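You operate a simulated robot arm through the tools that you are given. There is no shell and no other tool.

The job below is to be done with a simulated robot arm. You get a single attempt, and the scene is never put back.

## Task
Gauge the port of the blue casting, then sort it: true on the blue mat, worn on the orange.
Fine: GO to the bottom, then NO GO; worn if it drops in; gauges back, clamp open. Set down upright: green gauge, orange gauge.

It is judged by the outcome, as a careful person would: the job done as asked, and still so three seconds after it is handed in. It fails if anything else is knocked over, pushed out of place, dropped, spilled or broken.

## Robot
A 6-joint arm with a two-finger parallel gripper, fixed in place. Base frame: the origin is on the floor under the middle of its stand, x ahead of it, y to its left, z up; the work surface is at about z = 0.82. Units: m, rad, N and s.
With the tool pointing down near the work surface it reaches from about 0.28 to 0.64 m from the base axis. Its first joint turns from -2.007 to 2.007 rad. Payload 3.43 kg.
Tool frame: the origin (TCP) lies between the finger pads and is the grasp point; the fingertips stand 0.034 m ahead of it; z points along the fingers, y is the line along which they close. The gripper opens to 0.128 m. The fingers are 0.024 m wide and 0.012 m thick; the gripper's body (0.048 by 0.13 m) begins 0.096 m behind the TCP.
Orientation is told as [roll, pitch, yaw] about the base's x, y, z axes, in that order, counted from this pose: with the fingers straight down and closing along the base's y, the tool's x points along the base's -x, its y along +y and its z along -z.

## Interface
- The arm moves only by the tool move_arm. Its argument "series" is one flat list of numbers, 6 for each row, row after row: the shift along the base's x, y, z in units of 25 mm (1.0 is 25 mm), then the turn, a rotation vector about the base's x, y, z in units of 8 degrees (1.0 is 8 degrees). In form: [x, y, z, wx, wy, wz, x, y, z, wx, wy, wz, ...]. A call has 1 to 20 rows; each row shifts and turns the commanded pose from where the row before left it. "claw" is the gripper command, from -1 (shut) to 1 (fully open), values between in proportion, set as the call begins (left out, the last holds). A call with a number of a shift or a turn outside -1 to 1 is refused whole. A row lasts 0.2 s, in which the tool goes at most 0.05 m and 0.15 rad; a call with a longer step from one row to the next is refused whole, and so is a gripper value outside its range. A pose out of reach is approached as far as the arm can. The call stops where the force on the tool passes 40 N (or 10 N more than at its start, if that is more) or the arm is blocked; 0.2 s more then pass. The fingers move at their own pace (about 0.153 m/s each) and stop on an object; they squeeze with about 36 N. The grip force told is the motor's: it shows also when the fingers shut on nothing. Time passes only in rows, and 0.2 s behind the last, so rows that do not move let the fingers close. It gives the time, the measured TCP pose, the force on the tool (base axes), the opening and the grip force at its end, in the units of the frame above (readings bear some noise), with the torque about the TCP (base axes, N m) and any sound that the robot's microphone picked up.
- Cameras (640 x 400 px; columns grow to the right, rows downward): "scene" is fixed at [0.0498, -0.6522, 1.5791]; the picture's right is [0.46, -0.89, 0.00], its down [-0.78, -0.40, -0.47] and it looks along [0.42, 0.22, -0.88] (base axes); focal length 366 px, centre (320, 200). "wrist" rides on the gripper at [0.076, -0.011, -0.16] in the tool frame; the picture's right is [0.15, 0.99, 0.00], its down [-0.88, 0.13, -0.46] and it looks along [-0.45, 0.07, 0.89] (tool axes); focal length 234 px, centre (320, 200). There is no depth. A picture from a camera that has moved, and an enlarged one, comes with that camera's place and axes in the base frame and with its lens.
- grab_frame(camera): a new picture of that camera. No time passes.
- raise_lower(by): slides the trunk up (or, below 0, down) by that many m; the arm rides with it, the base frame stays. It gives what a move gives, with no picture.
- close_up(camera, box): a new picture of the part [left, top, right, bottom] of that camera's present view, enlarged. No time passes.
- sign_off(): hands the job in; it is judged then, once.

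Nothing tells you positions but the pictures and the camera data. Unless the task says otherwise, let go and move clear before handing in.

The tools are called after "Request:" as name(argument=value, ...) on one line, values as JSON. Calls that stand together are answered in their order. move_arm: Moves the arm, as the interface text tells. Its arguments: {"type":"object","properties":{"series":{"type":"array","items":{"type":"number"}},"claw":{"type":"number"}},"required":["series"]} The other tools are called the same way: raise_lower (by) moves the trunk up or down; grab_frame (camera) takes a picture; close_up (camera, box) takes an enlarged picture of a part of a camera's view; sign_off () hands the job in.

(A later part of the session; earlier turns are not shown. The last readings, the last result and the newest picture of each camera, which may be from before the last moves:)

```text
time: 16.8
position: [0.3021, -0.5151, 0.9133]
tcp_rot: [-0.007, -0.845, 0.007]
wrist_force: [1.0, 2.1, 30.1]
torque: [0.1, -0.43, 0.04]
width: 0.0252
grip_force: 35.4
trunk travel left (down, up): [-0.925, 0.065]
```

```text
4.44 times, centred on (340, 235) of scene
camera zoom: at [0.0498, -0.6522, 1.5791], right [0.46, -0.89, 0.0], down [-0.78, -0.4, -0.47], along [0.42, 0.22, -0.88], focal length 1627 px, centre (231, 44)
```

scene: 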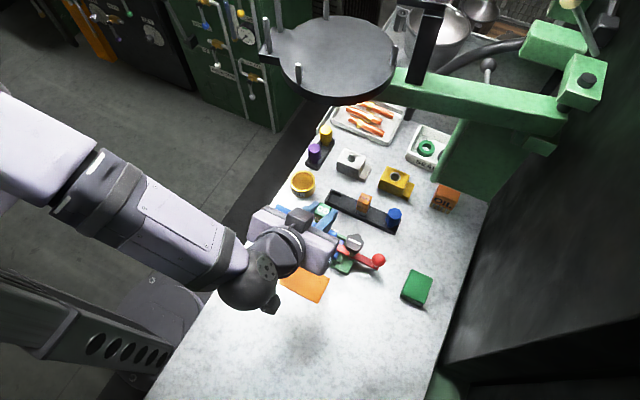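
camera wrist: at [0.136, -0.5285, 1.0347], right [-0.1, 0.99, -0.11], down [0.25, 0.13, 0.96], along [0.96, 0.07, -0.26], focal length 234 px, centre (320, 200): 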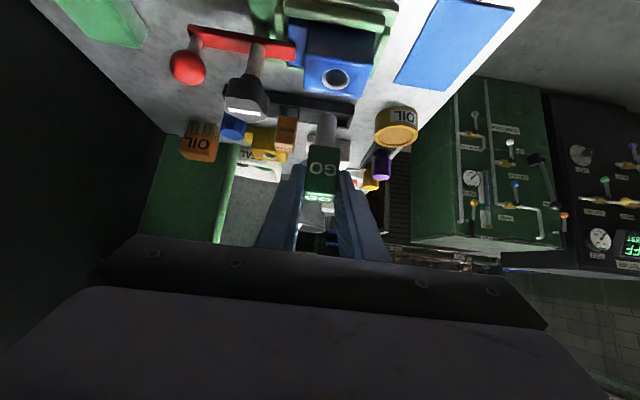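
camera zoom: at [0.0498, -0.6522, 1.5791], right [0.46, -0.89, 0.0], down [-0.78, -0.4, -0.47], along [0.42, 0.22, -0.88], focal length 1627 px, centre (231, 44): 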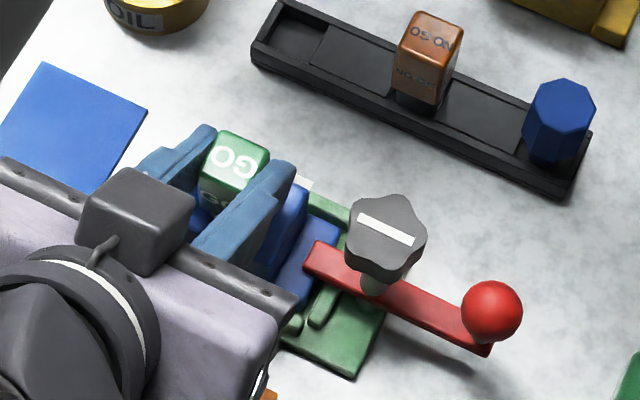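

Contact at TCP z ≈ 0.913 with about 30 N of upward force: the GO plug went about 30 mm deep and bottomed out. Now lifting it straight out.

Request:
move_arm(series=[0, 0, 0.15, 0, 0, 0, 0, 0, 0.3, 0, 0, 0, 0, 0, 0.6, 0, 0, 0, 0, 0, 0.8, 0, 0, 0, 0, 0, 0.8, 0, 0, 0, 0, 0, 0.4, 0, 0, 0, 0, 0, 0, 0, 0, 0])

Request:
close_up(camera="wrist", box=[270, 90, 370, 220])

Request:
close_up(camera="wrist", box=[230, 50, 400, 160])

```text
time: 18.4
position: [0.3021, -0.5148, 0.9862]
tcp_rot: [0.0, -0.839, -0.001]
wrist_force: [0.7, 0.6, -0.9]
torque: [-0.03, -0.02, 0.01]
width: 0.0253
grip_force: 35.6
trunk travel left (down, up): [-0.925, 0.065]
```

```text
3.08 times, centred on (320, 155) of wrist
camera zoom: at [0.1323, -0.5253, 1.0369], right [-0.1, 0.99, -0.11], down [0.25, 0.13, 0.96], along [0.96, 0.07, -0.26], focal length 720 px, centre (320, 338)
```

zoom: 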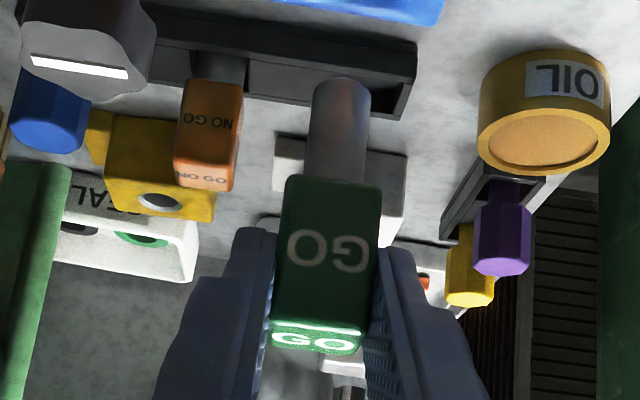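

```text
3.64 times, centred on (315, 105) of wrist
camera zoom: at [0.1323, -0.5253, 1.0369], right [-0.1, 0.99, -0.11], down [0.25, 0.13, 0.96], along [0.96, 0.07, -0.26], focal length 852 px, centre (338, 546)
```

zoom: 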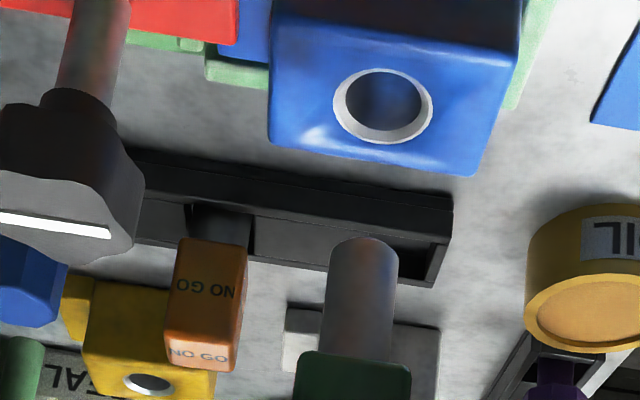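

The gauge slid up about 2 mm in the grip but is otherwise fine. Carrying GO back over its rack pocket.

Request:
move_arm(series=[0.88, 0.161, 0, 0, 0, 0, 0.88, 0.161, 0, 0, 0, 0, 0.88, 0.161, 0, 0, 0, 0, 0.88, 0.161, 0, 0, 0, 0, 0.88, 0.161, 0, 0, 0, 0, 0, 0, -0.8, 0, 0, 0, 0, 0, -0.8, 0, 0, 0, 0, 0, 0, 0, 0, 0])

Request:
close_up(camera="wrist", box=[250, 80, 390, 200])

Request:
close_up(camera="scene", box=[280, 155, 400, 245])

```text
time: 20.2
position: [0.4142, -0.4922, 0.9439]
tcp_rot: [0.001, -0.838, 0.003]
wrist_force: [-0.3, 0.2, -0.8]
torque: [-0.01, 0.03, 0.01]
width: 0.0248
grip_force: 35.7
trunk travel left (down, up): [-0.925, 0.065]
```

```text
3.33 times, centred on (320, 140) of wrist
camera zoom: at [0.2432, -0.5036, 0.9947], right [-0.1, 0.99, -0.11], down [0.25, 0.13, 0.96], along [0.96, 0.07, -0.26], focal length 781 px, centre (320, 400)
```

zoom: 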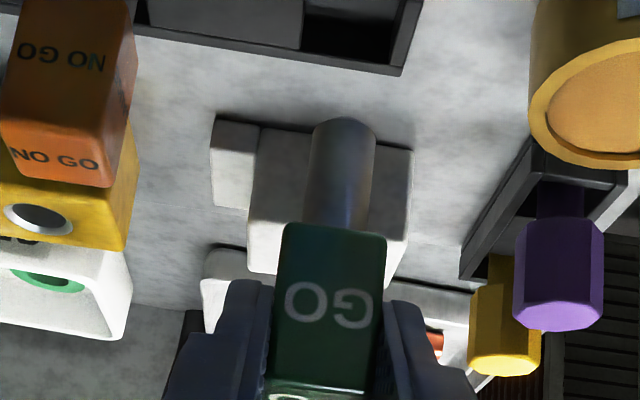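

```text
4.44 times, centred on (340, 200) of scene
camera zoom: at [0.0498, -0.6522, 1.5791], right [0.46, -0.89, 0.0], down [-0.78, -0.4, -0.47], along [0.42, 0.22, -0.88], focal length 1627 px, centre (231, 200)
```

zoom: 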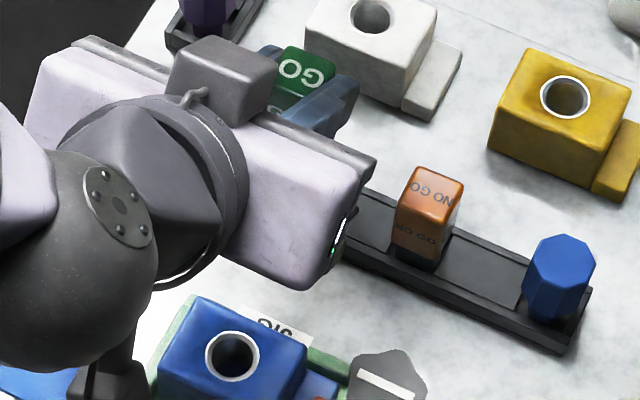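

Request:
move_arm(series=[-0.04, -0.05, -0.4, 0, 0, 0, 0, 0, -0.4, 0, 0, 0, 0, 0, -0.4, 0, 0, 0, 0, 0, -0.2, 0, 0, 0, 0, 0, 0, 0, 0, 0])

Request:
close_up(camera="wrist", box=[250, 80, 390, 200])

```text
time: 21.4
position: [0.4113, -0.4949, 0.91]
tcp_rot: [-0.003, -0.837, 0.002]
wrist_force: [-0.3, 0.0, -1.2]
torque: [0.0, 0.0, -0.01]
width: 0.0253
grip_force: 35.5
trunk travel left (down, up): [-0.925, 0.065]
```

```text
3.33 times, centred on (320, 140) of wrist
camera zoom: at [0.2408, -0.5059, 0.96], right [-0.1, 0.99, -0.11], down [0.25, 0.13, 0.96], along [0.96, 0.07, -0.26], focal length 781 px, centre (320, 400)
```

zoom: 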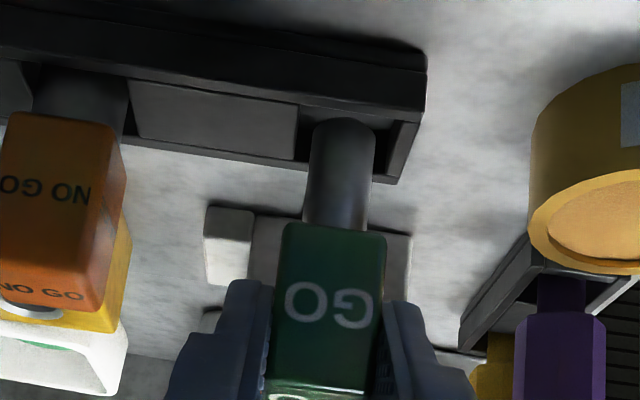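

Request:
move_arm(series=[0.02, 0, -0.1, 0, 0, 0, 0, 0, -0.1, 0, 0, 0, 0, 0, -0.06, 0, 0, 0, 0, 0, -0.04, 0, 0, 0, 0, 0, 0, 0, 0, 0])

Request:
close_up(camera="wrist", box=[250, 80, 390, 200])

```text
time: 22.6
position: [0.4117, -0.4949, 0.9023]
tcp_rot: [0.0, -0.839, 0.002]
wrist_force: [-0.5, -0.8, -0.1]
torque: [0.01, 0.04, -0.03]
width: 0.0251
grip_force: 36.1
trunk travel left (down, up): [-0.925, 0.065]
```

```text
3.33 times, centred on (320, 140) of wrist
camera zoom: at [0.2418, -0.5062, 0.9529], right [-0.1, 0.99, -0.11], down [0.25, 0.13, 0.96], along [0.96, 0.07, -0.26], focal length 781 px, centre (320, 400)
```

zoom: 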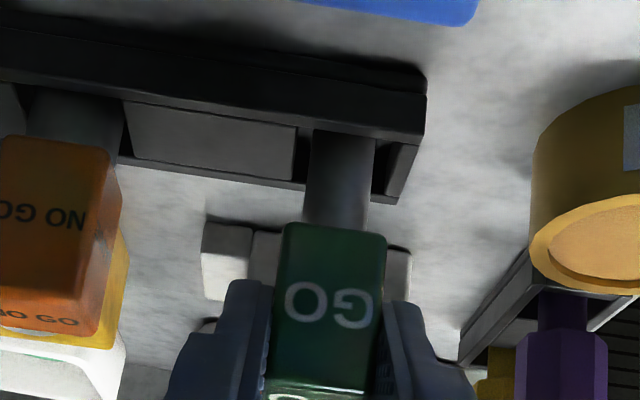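

Request:
move_arm(series=[0, 0, -0.03, 0, 0, 0, 0, 0, -0.03, 0, 0, 0, 0, 0, -0.03, 0, 0, 0])

```text
time: 23.4
position: [0.4127, -0.4969, 0.9002]
tcp_rot: [0.0, -0.839, 0.003]
wrist_force: [-0.8, -0.2, 0.2]
torque: [0.0, 0.01, 0.03]
width: 0.0249
grip_force: 36.6
trunk travel left (down, up): [-0.925, 0.065]
```

Request:
move_arm(series=[0, 0, -0.03, 0, 0, 0, 0, 0, -0.03, 0, 0, 0, 0, 0, 0, 0, 0, 0])

Request:
close_up(camera="wrist", box=[250, 80, 390, 200])

```text
time: 24.2
position: [0.4123, -0.4959, 0.8998]
tcp_rot: [-0.004, -0.84, 0.003]
wrist_force: [-1.4, -0.2, 7.6]
torque: [-0.08, -0.02, 0.0]
width: 0.025
grip_force: 36.1
trunk travel left (down, up): [-0.925, 0.065]
```

```text
3.33 times, centred on (320, 140) of wrist
camera zoom: at [0.2422, -0.507, 0.95], right [-0.1, 0.99, -0.11], down [0.25, 0.13, 0.96], along [0.96, 0.07, -0.26], focal length 781 px, centre (320, 400)
```

zoom: 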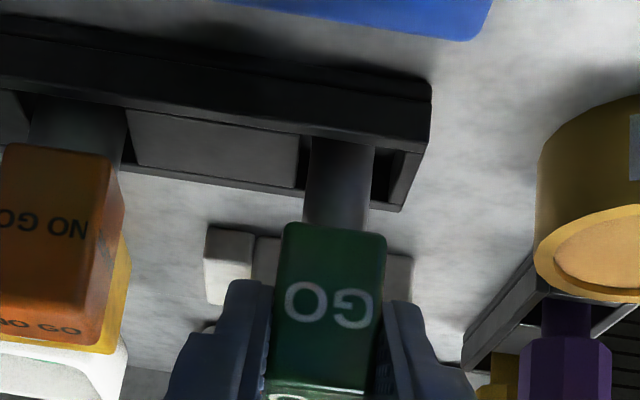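

Light contact (about 8 N), so the GO gauge is standing on the pocket floor. Opening the gripper.

Request:
move_arm(series=[0, 0, 0.02, 0, 0, 0, 0, 0, 0, 0, 0, 0, 0, 0, 0, 0, 0, 0], claw=-0.1)

Request:
close_up(camera="wrist", box=[230, 80, 410, 200])

Request:
close_up(camera="scene", box=[280, 155, 400, 245])

```text
time: 25.0
position: [0.4112, -0.4953, 0.8987]
tcp_rot: [0.001, -0.839, 0.002]
wrist_force: [-0.7, -0.1, -0.6]
torque: [-0.01, 0.02, 0.0]
width: 0.0576
grip_force: 0.2
trunk travel left (down, up): [-0.925, 0.065]
```

```text
3.33 times, centred on (320, 140) of wrist
camera zoom: at [0.242, -0.5062, 0.9494], right [-0.1, 0.99, -0.11], down [0.25, 0.13, 0.96], along [0.96, 0.07, -0.26], focal length 781 px, centre (320, 400)
```

zoom: 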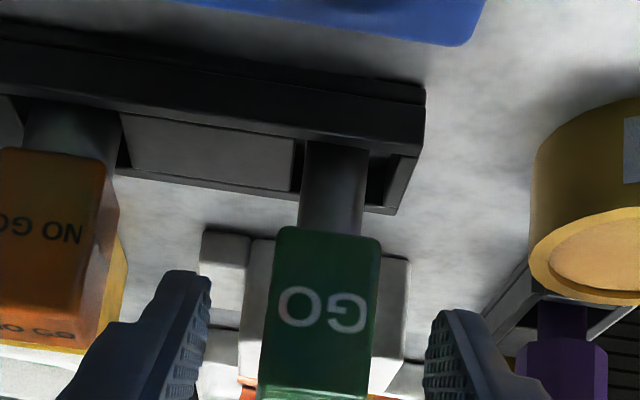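

```text
4.44 times, centred on (340, 200) of scene
camera zoom: at [0.0498, -0.6522, 1.5791], right [0.46, -0.89, 0.0], down [-0.78, -0.4, -0.47], along [0.42, 0.22, -0.88], focal length 1627 px, centre (231, 200)
```

zoom: 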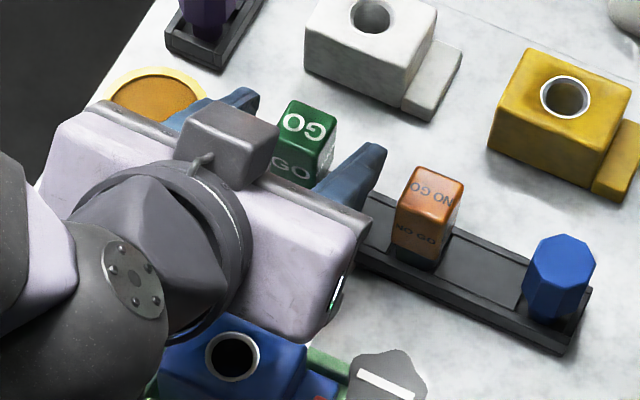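

GO is upright in its pocket. Retracting along the tool axis, then looking at NO GO.

Request:
move_arm(series=[-0.743, 0, 0.669, 0, 0, 0, -0.743, 0, 0.669, 0, 0, 0, -0.743, 0, 0.669, 0, 0, 0, -0.1, -0.8, 0.3, 0, 0, 0, 0, -0.8, 0, 0, 0, 0, 0, -0.8, 0, 0, 0, 0, 0, 0, 0, 0, 0, 0])

Request:
grab_frame(camera="wrist")

Request:
close_up(camera="wrist", box=[230, 90, 410, 200])

Request:
grab_frame(camera="scene")

```text
time: 26.6
position: [0.3526, -0.557, 0.9576]
tcp_rot: [0.0, -0.839, 0.001]
wrist_force: [0.3, 0.2, 0.8]
torque: [0.0, 0.0, 0.0]
width: 0.0575
grip_force: 0.0
trunk travel left (down, up): [-0.925, 0.065]
```

```text
taken
camera wrist: at [0.1829, -0.5682, 1.0079], right [-0.1, 0.99, -0.11], down [0.25, 0.13, 0.96], along [0.96, 0.07, -0.26], focal length 234 px, centre (320, 200)
```

wrist: 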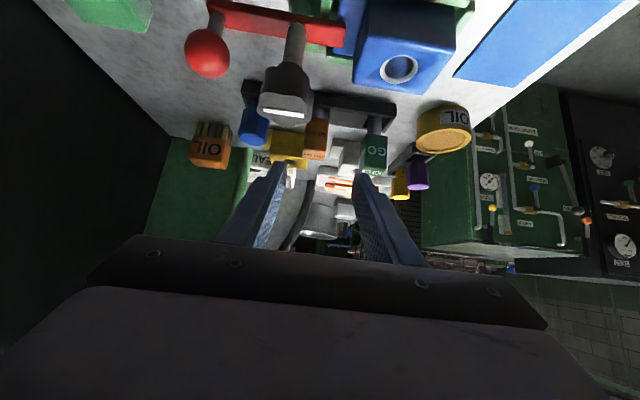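

```text
3.56 times, centred on (320, 145) of wrist
camera zoom: at [0.1829, -0.5682, 1.0079], right [-0.1, 0.99, -0.11], down [0.25, 0.13, 0.96], along [0.96, 0.07, -0.26], focal length 833 px, centre (320, 396)
```

zoom: 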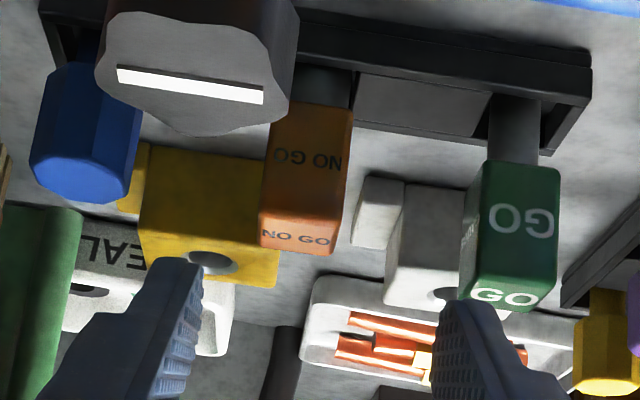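

```text
taken
```

scene: 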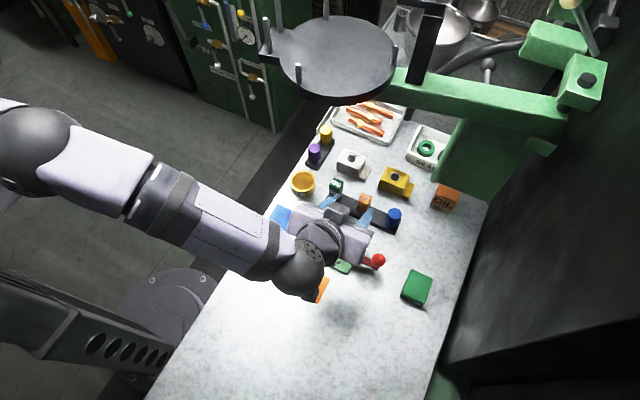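

NO GO head: y ≈ -0.564, z ≈ 0.858–0.897, same x as GO. There's about 17 mm of clearance over the star knob. Approaching.

Request:
move_arm(series=[0.593, -0.068, -0.644, 0, 0, 0, 0.593, -0.068, -0.644, 0, 0, 0, 0.593, -0.068, -0.644, 0, 0, 0, 0, 0, 0, 0, 0, 0])

Request:
close_up(camera="wrist", box=[230, 90, 410, 200])

Request:
close_up(camera="scene", box=[290, 165, 410, 255])

```text
time: 27.6
position: [0.3974, -0.559, 0.9102]
tcp_rot: [-0.001, -0.836, 0.0]
wrist_force: [-0.3, 0.0, -0.3]
torque: [0.0, 0.0, -0.03]
width: 0.0575
grip_force: 0.1
trunk travel left (down, up): [-0.925, 0.065]
```

```text
3.56 times, centred on (320, 145) of wrist
camera zoom: at [0.2284, -0.5706, 0.9605], right [-0.1, 0.99, -0.11], down [0.25, 0.13, 0.96], along [0.96, 0.07, -0.26], focal length 833 px, centre (320, 396)
```

zoom: 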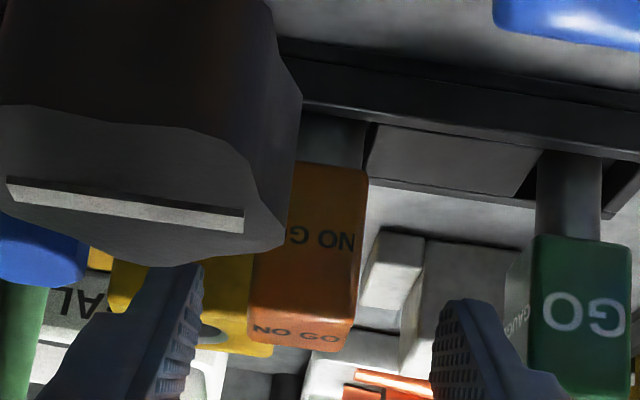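

```text
4.44 times, centred on (350, 210) of scene
camera zoom: at [0.0498, -0.6522, 1.5791], right [0.46, -0.89, 0.0], down [-0.78, -0.4, -0.47], along [0.42, 0.22, -0.88], focal length 1627 px, centre (187, 156)
```

zoom: 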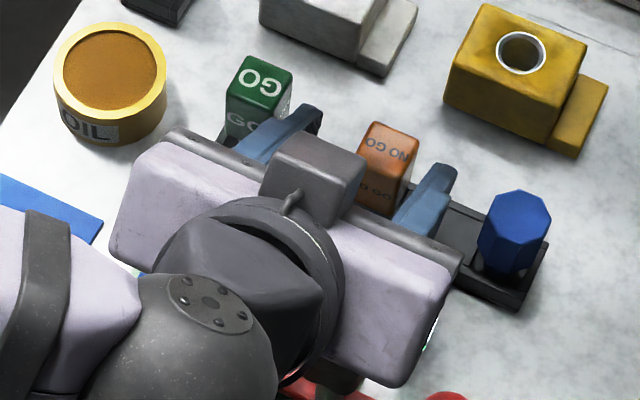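

Request:
move_arm(series=[0.2, -0.192, -0.2, 0, 0, 0, 0.35, 0, -0.48, 0, 0, 0, 0, 0, 0, 0, 0, 0])

Request:
close_up(camera="wrist", box=[230, 90, 410, 200])

Request:
close_up(camera="scene", box=[290, 165, 410, 255])

```text
time: 28.4
position: [0.4043, -0.5531, 0.8923]
tcp_rot: [-0.003, -0.838, 0.0]
wrist_force: [0.0, 1.1, -0.3]
torque: [0.02, -0.01, 0.03]
width: 0.0577
grip_force: 0.0
out of reach, approached as far as the arm can: row 1, 2
trunk travel left (down, up): [-0.925, 0.065]
```

```text
3.56 times, centred on (320, 145) of wrist
camera zoom: at [0.235, -0.5639, 0.9441], right [-0.1, 0.99, -0.11], down [0.25, 0.13, 0.96], along [0.96, 0.07, -0.26], focal length 833 px, centre (320, 396)
```

zoom: 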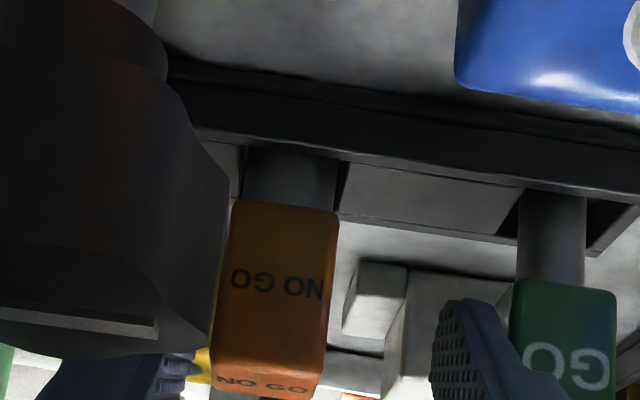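

```text
4.44 times, centred on (350, 210) of scene
camera zoom: at [0.0498, -0.6522, 1.5791], right [0.46, -0.89, 0.0], down [-0.78, -0.4, -0.47], along [0.42, 0.22, -0.88], focal length 1627 px, centre (187, 156)
```

zoom: 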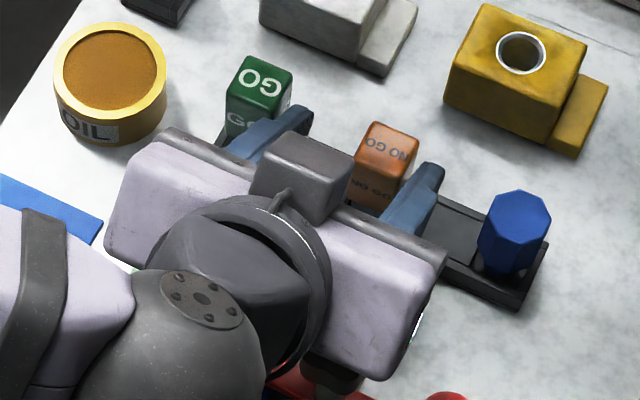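

The NO GO gauge is just beyond reach at this trunk height. I'll back off along the tool axis, rise, and lower the trunk to gain horizontal reach.

Request:
move_arm(series=[-0.743, 0, 0.669, 0, 0, 0, -0.743, 0, 0.669, 0, 0, 0, -0.743, 0, 0.669, 0, 0, 0, -0.743, 0, 0.669, 0, 0, 0, -0.4, 0, 0.9, 0, 0, 0, -0.4, 0, 0.9, 0, 0, 0, -0.4, 0, 0.9, 0, 0, 0, -0.4, 0, 0.9, 0, 0, 0, 0, 0, 0.9, 0, 0, 0, 0, 0, 0, 0, 0, 0])

Request:
grab_frame(camera="scene")

Request:
grab_frame(camera="wrist")

```text
time: 30.6
position: [0.2976, -0.5984, 1.0637]
tcp_rot: [0.003, -0.836, 0.001]
wrist_force: [-0.4, -0.3, -0.3]
torque: [-0.01, -0.01, -0.02]
width: 0.0578
grip_force: 0.0
out of reach, approached as far as the arm can: row 1, 2, 3, 4, 5, 6, 8, 9
trunk travel left (down, up): [-0.925, 0.065]
```

```text
taken
```

scene: 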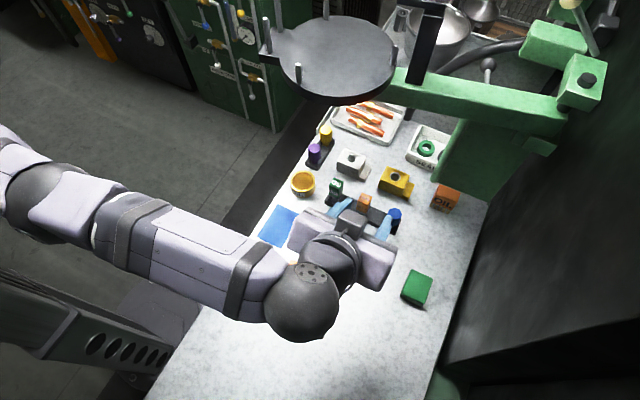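

```text
taken
camera wrist: at [0.1285, -0.6095, 1.1144], right [-0.1, 0.99, -0.11], down [0.25, 0.13, 0.96], along [0.96, 0.07, -0.26], focal length 234 px, centre (320, 200)
```

wrist: 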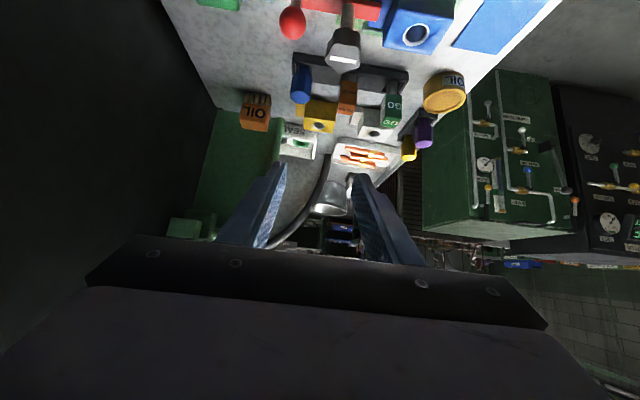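

Request:
close_up(camera="scene", box=[280, 150, 440, 260])

Request:
close_up(camera="wrist", box=[260, 0, 460, 150])

```text
3.64 times, centred on (360, 205) of scene
camera zoom: at [0.0498, -0.6522, 1.5791], right [0.46, -0.89, 0.0], down [-0.78, -0.4, -0.47], along [0.42, 0.22, -0.88], focal length 1331 px, centre (174, 182)
```

zoom: 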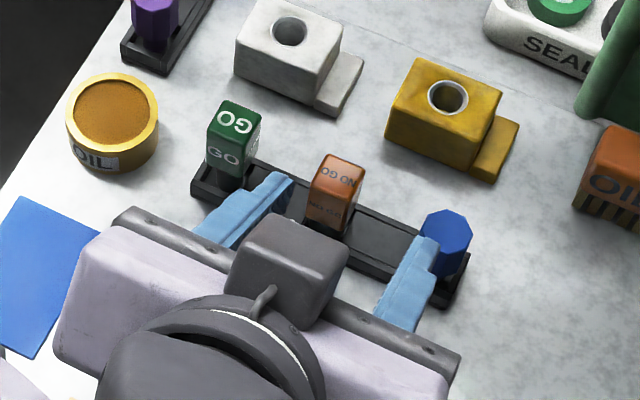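

```text
2.67 times, centred on (360, 75) of wrist
camera zoom: at [0.1285, -0.6095, 1.1144], right [-0.1, 0.99, -0.11], down [0.25, 0.13, 0.96], along [0.96, 0.07, -0.26], focal length 624 px, centre (213, 533)
```

zoom: 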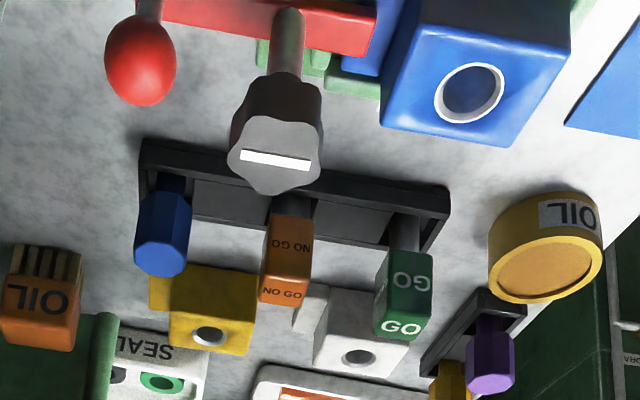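

All gauges are upright and undisturbed. I'll move away from the reach limit and up, then lower the trunk 0.10 m.

Request:
move_arm(series=[-0.5, 0.9, 0.6, 0, 0, 0, -0.5, 0.9, 0.6, 0, 0, 0, -0.5, 0.9, 0.6, 0, 0, 0, -0.5, 0.4, 0.6, 0, 0, 0, 0, 0, 0, 0, 0, 0])

```text
time: 31.8
position: [0.2504, -0.5982, 1.1246]
tcp_rot: [0.002, -0.837, 0.0]
wrist_force: [-0.3, -0.1, 0.5]
torque: [-0.01, -0.02, 0.0]
width: 0.0576
grip_force: 0.0
out of reach, approached as far as the arm can: row 1, 2, 3, 4
trunk travel left (down, up): [-0.925, 0.065]
```

The arm is at full stretch here, with wrist radius ≈ 0.60. A better way to reach NO GO is to rotate the tool 90° about vertical so the wrist sits on the robot's side (+y) with fingers pointing outward. I'll start turning here, well above everything.

Request:
move_arm(series=[0, 0, 0, 0, 0, -1, 0, 0, 0, 0, 0, -1, 0, 0, 0, 0, 0, -1, 0, 0, 0, 0, 0, -1])

```text
time: 32.8
position: [0.2529, -0.6962, 1.1341]
tcp_rot: [0.001, -0.838, -0.56]
wrist_force: [-0.6, 0.0, 0.0]
torque: [-0.01, 0.01, 0.01]
width: 0.0576
grip_force: 0.1
out of reach, approached as far as the arm can: row 1, 2, 3, 4
trunk travel left (down, up): [-0.925, 0.065]
```

Request:
move_arm(series=[0, 1, 0, 0, 0, 0, 0, 1, 0, 0, 0, 0, 0, 1, 0, 0, 0, 0, 0, 1, 0, 0, 0, 0])

```text
time: 33.8
position: [0.255, -0.6947, 1.1388]
tcp_rot: [0.002, -0.835, -0.559]
wrist_force: [-0.5, -0.7, -0.4]
torque: [0.06, 0.02, 0.01]
width: 0.0575
grip_force: 0.1
out of reach, approached as far as the arm can: row 1, 2, 3, 4
trunk travel left (down, up): [-0.925, 0.065]
```

Request:
move_arm(series=[0, 0, -0.8, 0, 0, 0, 0, 0, -0.8, 0, 0, 0, 0, 0, -0.8, 0, 0, 0])

Request:
grab_frame(camera="scene")

```text
time: 34.6
position: [0.2579, -0.6976, 1.0808]
tcp_rot: [0.002, -0.837, -0.557]
wrist_force: [-0.5, -0.8, -0.6]
torque: [-0.01, 0.02, -0.02]
width: 0.0574
grip_force: 0.0
trunk travel left (down, up): [-0.925, 0.065]
```

```text
taken
```

scene: 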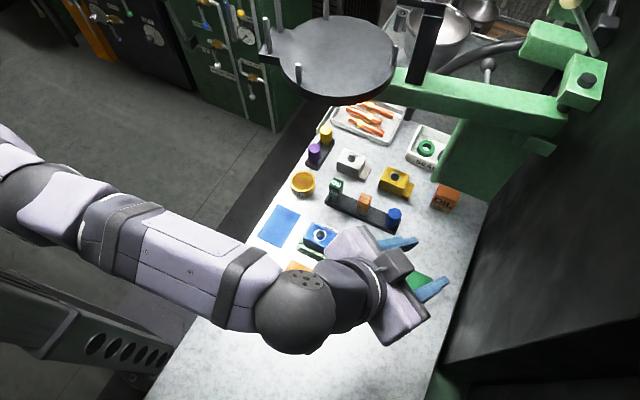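

No reach warning now. Moving inward (+y) to bend the elbow again.

Request:
move_arm(series=[0, 1, 0, 0, 0, 0, 0, 1, 0, 0, 0, 0, 0, 1, 0, 0, 0, 0, 0, 1, 0, 0, 0, 0])

```text
time: 35.6
position: [0.2567, -0.6983, 1.0797]
tcp_rot: [0.001, -0.836, -0.557]
wrist_force: [0.1, 0.2, -0.7]
torque: [0.02, -0.02, -0.01]
width: 0.0577
grip_force: 0.1
out of reach, approached as far as the arm can: row 1, 2, 3, 4
trunk travel left (down, up): [-0.925, 0.065]
```

The arm is locked in a straight-elbow posture. I'll try a combined inward and downward motion to bend the elbow; there's plenty of clearance below.

Request:
move_arm(series=[0, 0.5, -1, 0, 0, 0, 0, 0.5, -1, 0, 0, 0, 0, 0.5, -0.5, 0, 0, 0])

```text
time: 36.4
position: [0.258, -0.6947, 1.0138]
tcp_rot: [0.003, -0.835, -0.56]
wrist_force: [-0.9, -0.6, 0.2]
torque: [0.01, 0.03, 0.04]
width: 0.0577
grip_force: 0.2
out of reach, approached as far as the arm can: row 1, 2, 3
trunk travel left (down, up): [-0.925, 0.065]
```

Still stuck: a joint is against its stop, not just the reach limit. I'll rise a little and undo the tilt step by step to get back to a comfortable wrist posture.

Request:
move_arm(series=[0, 0, 1, 0, 0, 0, 0, 0, 1, 0, 0, 0, 0, 0, 1, 0, 0, 0, 0, 0, 1, 0, 0, 0])

Request:
move_arm(series=[0, 0, 0, 0.53, 0.848, 0, 0, 0, 0, 0.53, 0.848, 0])

Request:
grab_frame(camera="scene")

```text
time: 37.4
position: [0.2576, -0.6983, 1.1133]
tcp_rot: [-0.001, -0.837, -0.558]
wrist_force: [-0.2, 0.4, -0.1]
torque: [-0.03, -0.01, 0.0]
width: 0.0577
grip_force: 0.0
out of reach, approached as far as the arm can: row 2
trunk travel left (down, up): [-0.925, 0.065]
```

```text
time: 38.0
position: [0.2536, -0.6729, 1.1083]
tcp_rot: [0.0, -0.627, -0.558]
wrist_force: [0.0, 0.0, -0.6]
torque: [0.0, -0.01, -0.01]
width: 0.0578
grip_force: 0.0
out of reach, approached as far as the arm can: row 1, 2
trunk travel left (down, up): [-0.925, 0.065]
```

```text
taken
```

scene: 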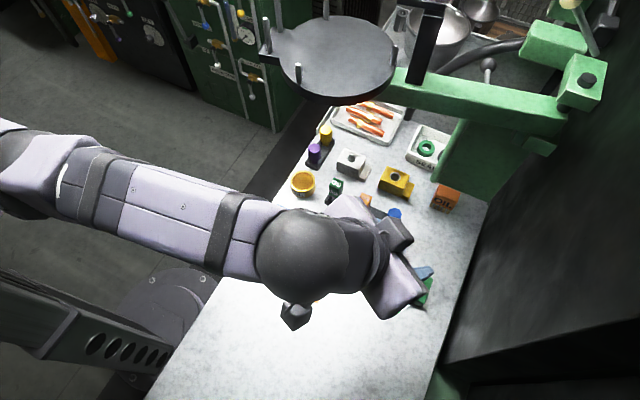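

Request:
move_arm(series=[0, 0, 0, 0.53, 0.848, 0, 0, 0, 0, 0.53, 0.848, 0, 0, 0, 0, 0.53, 0.848, 0, 0, 0, 0, 0.4, 0.64, 0])

Request:
move_arm(series=[0, 1, 0, 0, 0, 0, 0, 1, 0, 0, 0, 0])

```text
time: 39.0
position: [0.227, -0.5878, 1.1127]
tcp_rot: [0.0, -0.102, -0.558]
wrist_force: [-1.2, 0.4, -0.5]
torque: [-0.03, -0.02, 0.0]
width: 0.0576
grip_force: 0.1
out of reach, approached as far as the arm can: row 1, 2, 3, 4
trunk travel left (down, up): [-0.925, 0.065]
```

```text
time: 39.6
position: [0.2329, -0.5826, 1.1179]
tcp_rot: [0.002, -0.103, -0.56]
wrist_force: [-0.4, -0.8, -0.1]
torque: [0.03, 0.02, 0.03]
width: 0.0573
grip_force: 0.1
out of reach, approached as far as the arm can: row 1, 2
trunk travel left (down, up): [-0.925, 0.065]
```

The tool is near vertical again but the elbow appears over-extended against its stop. I'll go outward past straight, then come in while moving down so the elbow bends the right way.

Request:
move_arm(series=[0.37, -0.92, 0, 0, 0, 0, 0.37, -0.92, 0, 0, 0, 0, 0.37, -0.92, 0, 0, 0, 0, 0.37, -0.92, 0, 0, 0, 0])

```text
time: 40.6
position: [0.2399, -0.5858, 1.1049]
tcp_rot: [-0.001, -0.106, -0.558]
wrist_force: [0.2, 0.4, -0.7]
torque: [-0.01, 0.01, 0.01]
width: 0.0577
grip_force: 0.0
out of reach, approached as far as the arm can: row 1, 2, 3, 4
trunk travel left (down, up): [-0.925, 0.065]
```

Request:
move_arm(series=[-0.2, 0.5, -0.9, 0, 0, 0, -0.37, 0.9, -0.2, 0, 0, 0, -0.37, 0.9, 0, 0, 0, 0])

```text
time: 41.4
position: [0.2362, -0.5879, 1.0862]
tcp_rot: [0.002, -0.102, -0.56]
wrist_force: [-0.1, 0.0, -0.9]
torque: [0.01, 0.0, -0.01]
width: 0.0574
grip_force: 0.1
out of reach, approached as far as the arm can: row 1, 2, 3
trunk travel left (down, up): [-0.925, 0.065]
```

Request:
grab_frame(camera="scene")

Request:
close_up(camera="scene", box=[0, 80, 320, 320])

Request:
grab_frame(camera="wrist")

```text
taken
```

scene: 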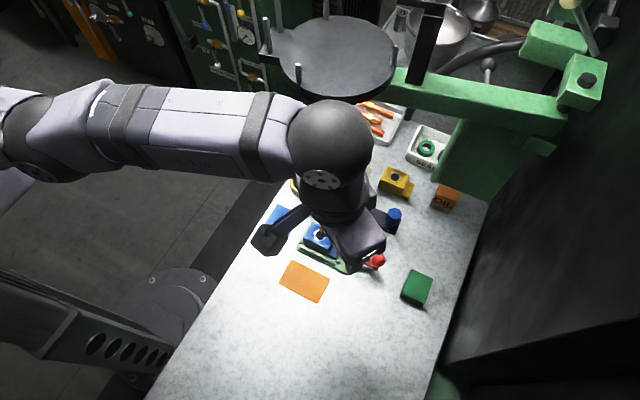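

```text
1.67 times, centred on (160, 200) of scene
camera zoom: at [0.0498, -0.6522, 1.5791], right [0.46, -0.89, 0.0], down [-0.78, -0.4, -0.47], along [0.42, 0.22, -0.88], focal length 610 px, centre (587, 200)
```

zoom: 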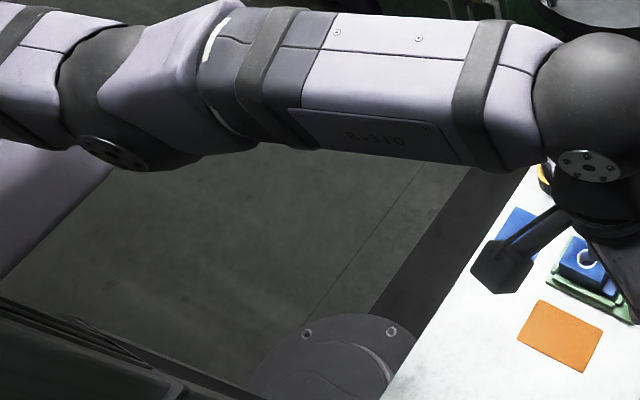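

```text
taken
camera wrist: at [0.1523, -0.5482, 1.2373], right [0.4, 0.92, -0.01], down [0.77, -0.33, 0.54], along [0.49, -0.23, -0.84], focal length 234 px, centre (320, 200)
```

wrist: 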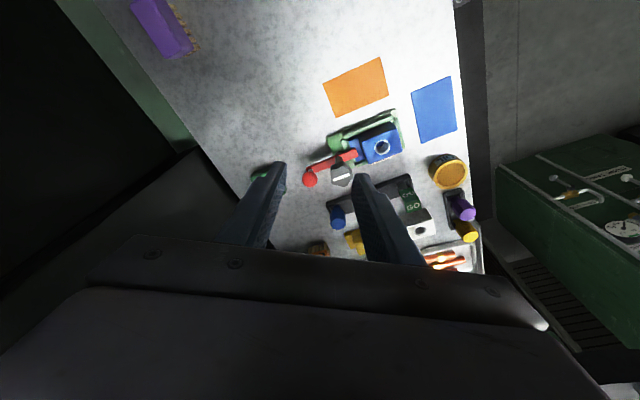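

Request:
move_arm(series=[0.3, -0.75, -0.3, 0, 0, 0, 0, 0, -1, 0, 0, 0, 0, 0, -1, 0, 0, 0, 0, 0, -1, 0, 0, 0])

Request:
move_arm(series=[0, 0.3, 0, 0, 0, 0, 0, 0.3, 0, 0, 0, 0, 0, 0.3, 0, 0, 0, 0])

```text
time: 42.4
position: [0.2379, -0.5937, 1.004]
tcp_rot: [0.002, -0.1, -0.559]
wrist_force: [0.1, 0.1, 0.6]
torque: [0.0, 0.01, 0.0]
width: 0.0575
grip_force: 0.0
out of reach, approached as far as the arm can: row 1, 4
trunk travel left (down, up): [-0.925, 0.065]
```

```text
time: 43.2
position: [0.2423, -0.5926, 1.0047]
tcp_rot: [0.002, -0.104, -0.558]
wrist_force: [-0.3, -0.9, -0.1]
torque: [-0.01, 0.02, 0.02]
width: 0.0572
grip_force: 0.0
out of reach, approached as far as the arm can: row 1, 2, 3
trunk travel left (down, up): [-0.925, 0.065]
```

Request:
raise_lower(by=0.05)

Request:
move_arm(series=[-0.2, 0.5, 0, 0, 0, 0, -0.2, 0.5, 0, 0, 0, 0])

```text
time: 44.1
position: [0.2422, -0.5923, 1.057]
tcp_rot: [0.002, -0.104, -0.559]
wrist_force: [1.2, -0.9, 0.4]
torque: [-0.01, 0.02, -0.01]
width: 0.0576
grip_force: 0.1
trunk travel left (down, up): [-0.975, 0.015]
```

```text
time: 44.7
position: [0.2428, -0.5933, 1.057]
tcp_rot: [0.002, -0.105, -0.558]
wrist_force: [0.0, -0.7, 0.1]
torque: [-0.03, 0.03, 0.03]
width: 0.0578
grip_force: 0.0
out of reach, approached as far as the arm can: row 1, 2
trunk travel left (down, up): [-0.975, 0.015]
```

The elbow is locked straight, so radial moves don't register. Plan: slide the arm well above shoulder height, then come straight down, which has to flex the elbow in the normal direction. First up, lowering the trunk so nothing goes too high.

Request:
move_arm(series=[0, 0, 1, 0, 0, 0, 0, 0, 1, 0, 0, 0, 0, 0, 1, 0, 0, 0, 0, 0, 1, 0, 0, 0, 0, 0, 1, 0, 0, 0, 0, 0, 1, 0, 0, 0])

Request:
grab_frame(camera="scene")

```text
time: 46.1
position: [0.2355, -0.5754, 1.2024]
tcp_rot: [0.003, -0.103, -0.558]
wrist_force: [0.1, 0.2, 0.5]
torque: [0.0, 0.0, -0.04]
width: 0.0578
grip_force: 0.1
out of reach, approached as far as the arm can: row 3, 4, 5, 6
trunk travel left (down, up): [-0.975, 0.015]
```

```text
taken
```

scene: 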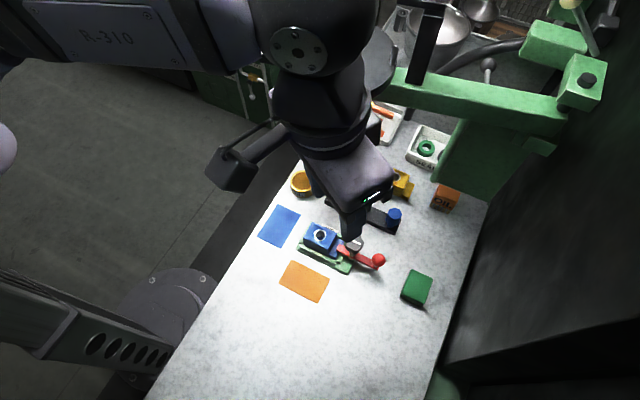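

Request:
raise_lower(by=-0.15)

Request:
move_arm(series=[0, 0, 1, 0, 0, 0, 0, 0, 1, 0, 0, 0, 0, 0, 1, 0, 0, 0, 0, 0, 1, 0, 0, 0, 0, 0, 1, 0, 0, 0, 0, 0, 1, 0, 0, 0])

```text
time: 47.9
position: [0.2363, -0.5757, 1.0508]
tcp_rot: [0.002, -0.104, -0.558]
wrist_force: [-0.8, -0.2, -0.3]
torque: [-0.01, 0.0, 0.0]
width: 0.0575
grip_force: 0.0
trunk travel left (down, up): [-0.825, 0.165]
```

```text
time: 49.3
position: [0.2197, -0.5265, 1.1784]
tcp_rot: [0.0, -0.102, -0.559]
wrist_force: [0.0, -0.5, 1.0]
torque: [0.01, -0.01, 0.0]
width: 0.0577
grip_force: 0.0
out of reach, approached as far as the arm can: row 1, 2, 3, 4, 5, 6
trunk travel left (down, up): [-0.825, 0.165]
```

Request:
move_arm(series=[0, 0, -0.5, 0, 0, 0, 0, 0, -0.5, 0, 0, 0, 0, 0, -0.5, 0, 0, 0, 0, 0, -0.5, 0, 0, 0, 0, 0, -0.5, 0, 0, 0, 0, 0, -0.5, 0, 0, 0])

Request:
move_arm(series=[-0.2, 0.5, 0, 0, 0, 0, -0.2, 0.5, 0, 0, 0, 0])

```text
time: 50.7
position: [0.2233, -0.5366, 1.1524]
tcp_rot: [0.002, -0.101, -0.558]
wrist_force: [-0.4, -0.3, 0.0]
torque: [0.0, 0.0, -0.02]
width: 0.0577
grip_force: 0.0
out of reach, approached as far as the arm can: row 1, 2, 3, 4, 5, 6
trunk travel left (down, up): [-0.825, 0.165]
```

```text
time: 51.3
position: [0.2248, -0.5372, 1.153]
tcp_rot: [0.005, -0.103, -0.557]
wrist_force: [-0.5, 0.3, 0.0]
torque: [-0.04, 0.0, -0.01]
width: 0.0575
grip_force: 0.1
out of reach, approached as far as the arm can: row 1, 2
trunk travel left (down, up): [-0.825, 0.165]
```

The distance data fits an elbow sitting slightly past straight, against its stop. I'll slide down along the reach sphere and restore the trunk height, then push outward to exactly straight and step down to flip the elbow the right way.

Request:
move_arm(series=[0.25, -0.6, -0.84, 0, 0, 0, 0.25, -0.6, -0.84, 0, 0, 0, 0.2, -0.5, -0.84, 0, 0, 0, 0.2, -0.5, -0.84, 0, 0, 0])

Request:
raise_lower(by=0.16)

```text
time: 52.3
position: [0.2364, -0.5686, 1.0607]
tcp_rot: [0.002, -0.103, -0.559]
wrist_force: [0.1, 0.0, 0.0]
torque: [0.0, 0.0, -0.03]
width: 0.0577
grip_force: 0.0
out of reach, approached as far as the arm can: row 1, 2, 4
trunk travel left (down, up): [-0.825, 0.165]
```

```text
time: 54.1
position: [0.2367, -0.5686, 1.2212]
tcp_rot: [0.002, -0.102, -0.557]
wrist_force: [0.0, -0.8, -0.2]
torque: [0.0, 0.0, -0.03]
width: 0.0575
grip_force: 0.1
trunk travel left (down, up): [-0.985, 0.005]
```

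Request:
move_arm(series=[0.25, -0.6, -1, 0, 0, 0, 0.25, -0.6, -1, 0, 0, 0, 0.25, -0.6, -1, 0, 0, 0, 0.25, -0.6, -1, 0, 0, 0, 0.25, -0.6, -1, 0, 0, 0, 0.25, -0.6, -1, 0, 0, 0, 0.37, -0.92, -0.2, 0, 0, 0, 0.37, -0.92, 0, 0, 0, 0])

```text
time: 55.9
position: [0.2527, -0.5919, 1.0776]
tcp_rot: [0.001, -0.102, -0.558]
wrist_force: [0.4, 0.2, -0.8]
torque: [-0.02, -0.01, -0.01]
width: 0.0575
grip_force: 0.0
out of reach, approached as far as the arm can: row 1, 2, 3, 4, 5, 6, 7, 8
trunk travel left (down, up): [-0.985, 0.005]
```

Request:
move_arm(series=[0, 0, -1, 0, 0, 0, 0, 0.02, -1, 0, 0, 0, -0.04, 0.1, -1, 0, 0, 0, -0.1, 0.25, -0.5, 0, 0, 0, -0.2, 0.5, 0, 0, 0, 0, -0.3, 0.75, 0, 0, 0, 0])

```text
time: 57.3
position: [0.2499, -0.5857, 0.984]
tcp_rot: [0.003, -0.1, -0.56]
wrist_force: [0.6, 0.1, -0.1]
torque: [0.02, 0.01, 0.0]
width: 0.0575
grip_force: 0.1
out of reach, approached as far as the arm can: row 4, 5, 6
trunk travel left (down, up): [-0.985, 0.005]
```

Still on the wrong side. Wrist rotation couples with the elbow, so I'll push to straight, then swing the tool tip inward about the wrist. That should nudge the elbow into its normal flex.

Request:
move_arm(series=[0.37, -0.92, -0.05, 0, 0, 0, 0.37, -0.92, 0, 0, 0, 0])

Request:
move_arm(series=[-0.339, 0.851, -0.036, 0.599, 0.239, 0, -0.346, 0.87, 0.048, 0.599, 0.239, 0, -0.351, 0.881, 0.128, 0.599, 0.239, 0, -0.36, 0.903, 0.212, 0.599, 0.239, 0, -0.366, 0.918, 0.292, 0.599, 0.239, 0])

```text
time: 57.9
position: [0.2537, -0.5883, 0.9875]
tcp_rot: [0.0, -0.103, -0.557]
wrist_force: [-0.4, -1.1, -0.1]
torque: [0.03, -0.01, 0.0]
width: 0.0576
grip_force: 0.0
out of reach, approached as far as the arm can: row 1, 2
trunk travel left (down, up): [-0.985, 0.005]
```

```text
time: 59.1
position: [0.2096, -0.4822, 1.0032]
tcp_rot: [0.273, 0.263, -0.535]
wrist_force: [-0.3, 0.3, 0.6]
torque: [-0.02, 0.0, 0.0]
width: 0.0575
grip_force: 0.1
out of reach, approached as far as the arm can: row 5
trunk travel left (down, up): [-0.985, 0.005]
```

Request:
move_arm(series=[-0.15, 0.37, 0, 0, 0, 0, -0.2, 0.5, 0, 0, 0, 0, -0.2, 0.5, 0, 0, 0, 0])

```text
time: 59.9
position: [0.2071, -0.4834, 0.9998]
tcp_rot: [0.274, 0.261, -0.535]
wrist_force: [0.2, 0.4, 0.0]
torque: [0.04, 0.04, 0.0]
width: 0.0575
grip_force: 0.0
out of reach, approached as far as the arm can: row 1, 2, 3
trunk travel left (down, up): [-0.985, 0.005]
```

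Request:
move_arm(series=[-0.355, 0.9, 0.412, 0.666, 0.263, 0, -0.342, 0.867, 0.504, 0.666, 0.263, 0, -0.324, 0.822, 0.588, 0.666, 0.263, 0, -0.305, 0.774, 0.668, 0.666, 0.263, 0])

Request:
grab_frame(camera="scene")

```text
time: 60.9
position: [0.1748, -0.3978, 1.0566]
tcp_rot: [0.556, 0.563, -0.419]
wrist_force: [-0.6, 0.2, 0.2]
torque: [0.02, 0.0, 0.0]
width: 0.0576
grip_force: 0.0
trunk travel left (down, up): [-0.985, 0.005]
```

```text
taken
```

scene: 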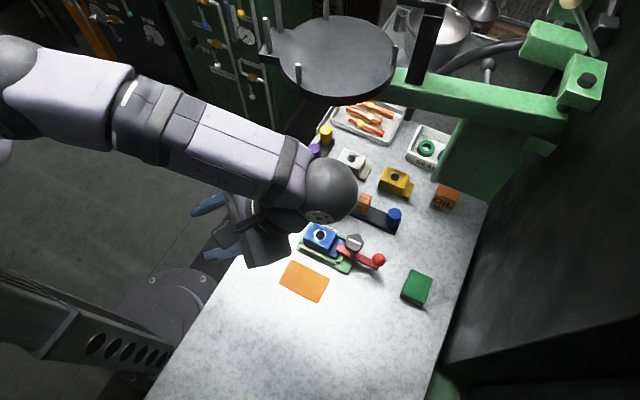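

The elbow is now bending the normal way (wrist distance is shrinking, no warning). Pulling inward.

Request:
move_arm(series=[-0.2, 0.5, 0.1, 0, 0, 0, -0.3, 0.7, 0.1, 0, 0, 0, -0.3, 0.7, 0.1, 0, 0, 0])

```text
time: 61.7
position: [0.155, -0.3507, 1.0624]
tcp_rot: [0.557, 0.561, -0.42]
wrist_force: [0.2, 0.2, 0.2]
torque: [0.0, 0.0, 0.02]
width: 0.0577
grip_force: 0.0
trunk travel left (down, up): [-0.985, 0.005]
```

Unlocked; I'll stay clear of full stretch from now on. I'll un-swing the tool to vertical while keeping the TCP in place.

Request:
move_arm(series=[0, 0, 0, -0.93, -0.367, 0, 0, 0, 0, -0.93, -0.367, 0, 0, 0, 0, -0.93, -0.367, 0, 0, 0, 0, -0.93, -0.367, 0, 0, 0, 0, -0.93, -0.367, 0])

```text
time: 62.9
position: [0.1542, -0.351, 1.063]
tcp_rot: [0.091, 0.018, -0.562]
wrist_force: [-0.2, 1.5, 0.1]
torque: [-0.04, 0.0, 0.02]
width: 0.0578
grip_force: 0.0
trunk travel left (down, up): [-0.985, 0.005]
```

Request:
move_arm(series=[0, 0, 0.6, 0, 0, -1, 0, 0, 0.6, 0, 0, -1, 0, 0, 0.6, 0, 0, -1, 0, 0, 0.6, 0, 0, -1, 0, 0, 0.6, 0, 0, -1, 0, 0, 0.6, 0, 0, -1, 0, 0, 0.4, 0, 0, -1, 0, 0, 0, 0, 0, -0.22, 0, 0, 0, 0, 0, 0])

Request:
raise_lower(by=-0.16)

Request:
grab_frame(camera="scene")

Request:
grab_frame(camera="wrist")

```text
time: 64.9
position: [0.1569, -0.3537, 1.1643]
tcp_rot: [0.092, 0.019, -1.57]
wrist_force: [-0.5, -0.5, -0.2]
torque: [0.01, -0.06, 0.0]
width: 0.0577
grip_force: 0.0
trunk travel left (down, up): [-0.985, 0.005]
```

```text
time: 66.7
position: [0.1573, -0.3525, 1.0032]
tcp_rot: [0.09, 0.021, -1.569]
wrist_force: [0.8, -0.7, -0.1]
torque: [0.03, -0.04, -0.02]
width: 0.0578
grip_force: 0.1
trunk travel left (down, up): [-0.825, 0.165]
```

```text
taken
```

scene: 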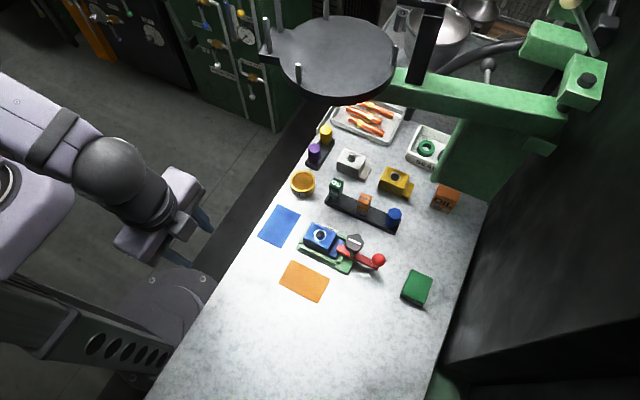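

```text
taken
camera wrist: at [0.1309, -0.2795, 1.1627], right [0.98, 0.15, 0.09], down [0.09, -0.89, 0.45], along [0.15, -0.43, -0.89], focal length 234 px, centre (320, 200)
```

wrist: 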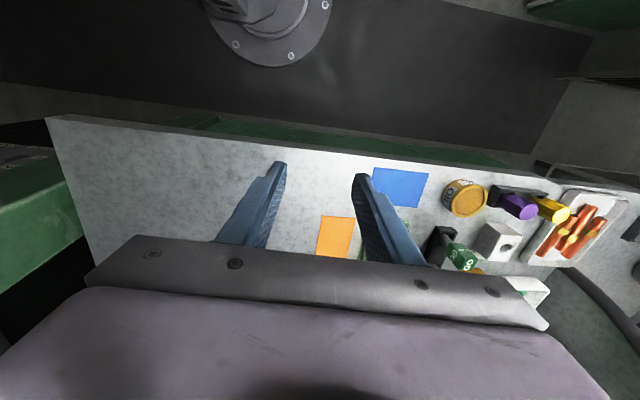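

Everything is intact. The tool is now yawed so the fingers close along x. I'll move out over the bench, then tilt 48° with the fingers pointing to -y.

Request:
move_arm(series=[0.953, -0.45, 0.18, 0, 0.645, 0, 0.953, -0.45, 0.18, 0, 0, 0, 0.953, -0.45, 0.18, 0, 0, 0, 0.953, -0.45, 0.18, 0, 0, 0, 0.953, -0.45, 0.18, 0, 0, 0, 0.953, -0.45, 0.18, 0, 0, 0, 0, 0, 0, -1, 0, 0, 0, 0, 0, -1, 0, 0, 0, 0, 0, -1, 0, 0, 0, 0, 0, -1, 0, 0, 0, 0, 0, -1, 0, 0, 0, 0, 0, -1, 0, 0, 0, 0, 0, -0.145, 0, 0, 0, 0, 0, 0, 0, 0])

Request:
grab_frame(camera="scene")

Request:
grab_frame(camera="wrist")

```text
time: 69.7
position: [0.2987, -0.4195, 1.0296]
tcp_rot: [0.003, -0.837, -1.571]
wrist_force: [0.2, -0.6, -0.3]
torque: [-0.02, -0.01, 0.0]
width: 0.0576
grip_force: 0.0
trunk travel left (down, up): [-0.825, 0.165]
```

```text
taken
```

scene: 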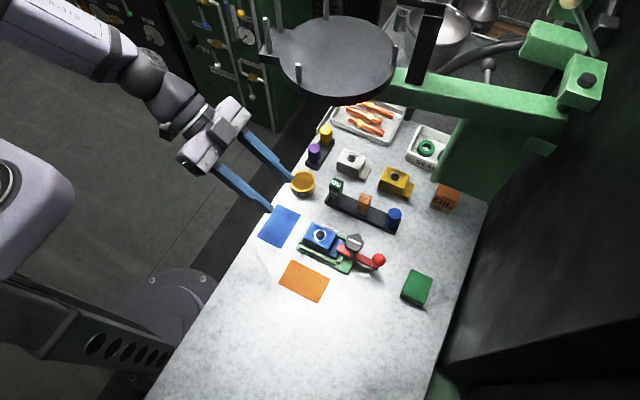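

```text
taken
camera wrist: at [0.2873, -0.2501, 1.0802], right [0.99, 0.1, -0.11], down [0.13, -0.25, 0.96], along [0.07, -0.96, -0.26], focal length 234 px, centre (320, 200)
```

wrist: 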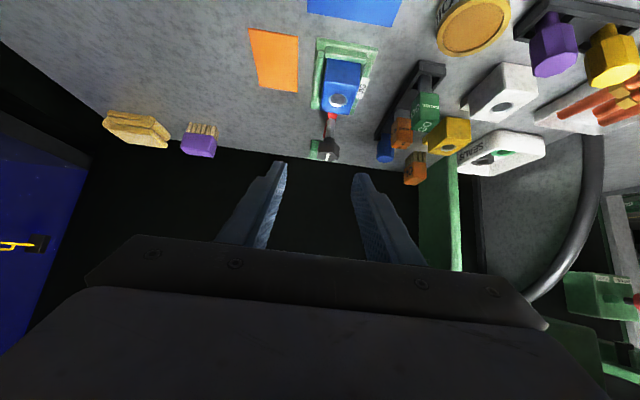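

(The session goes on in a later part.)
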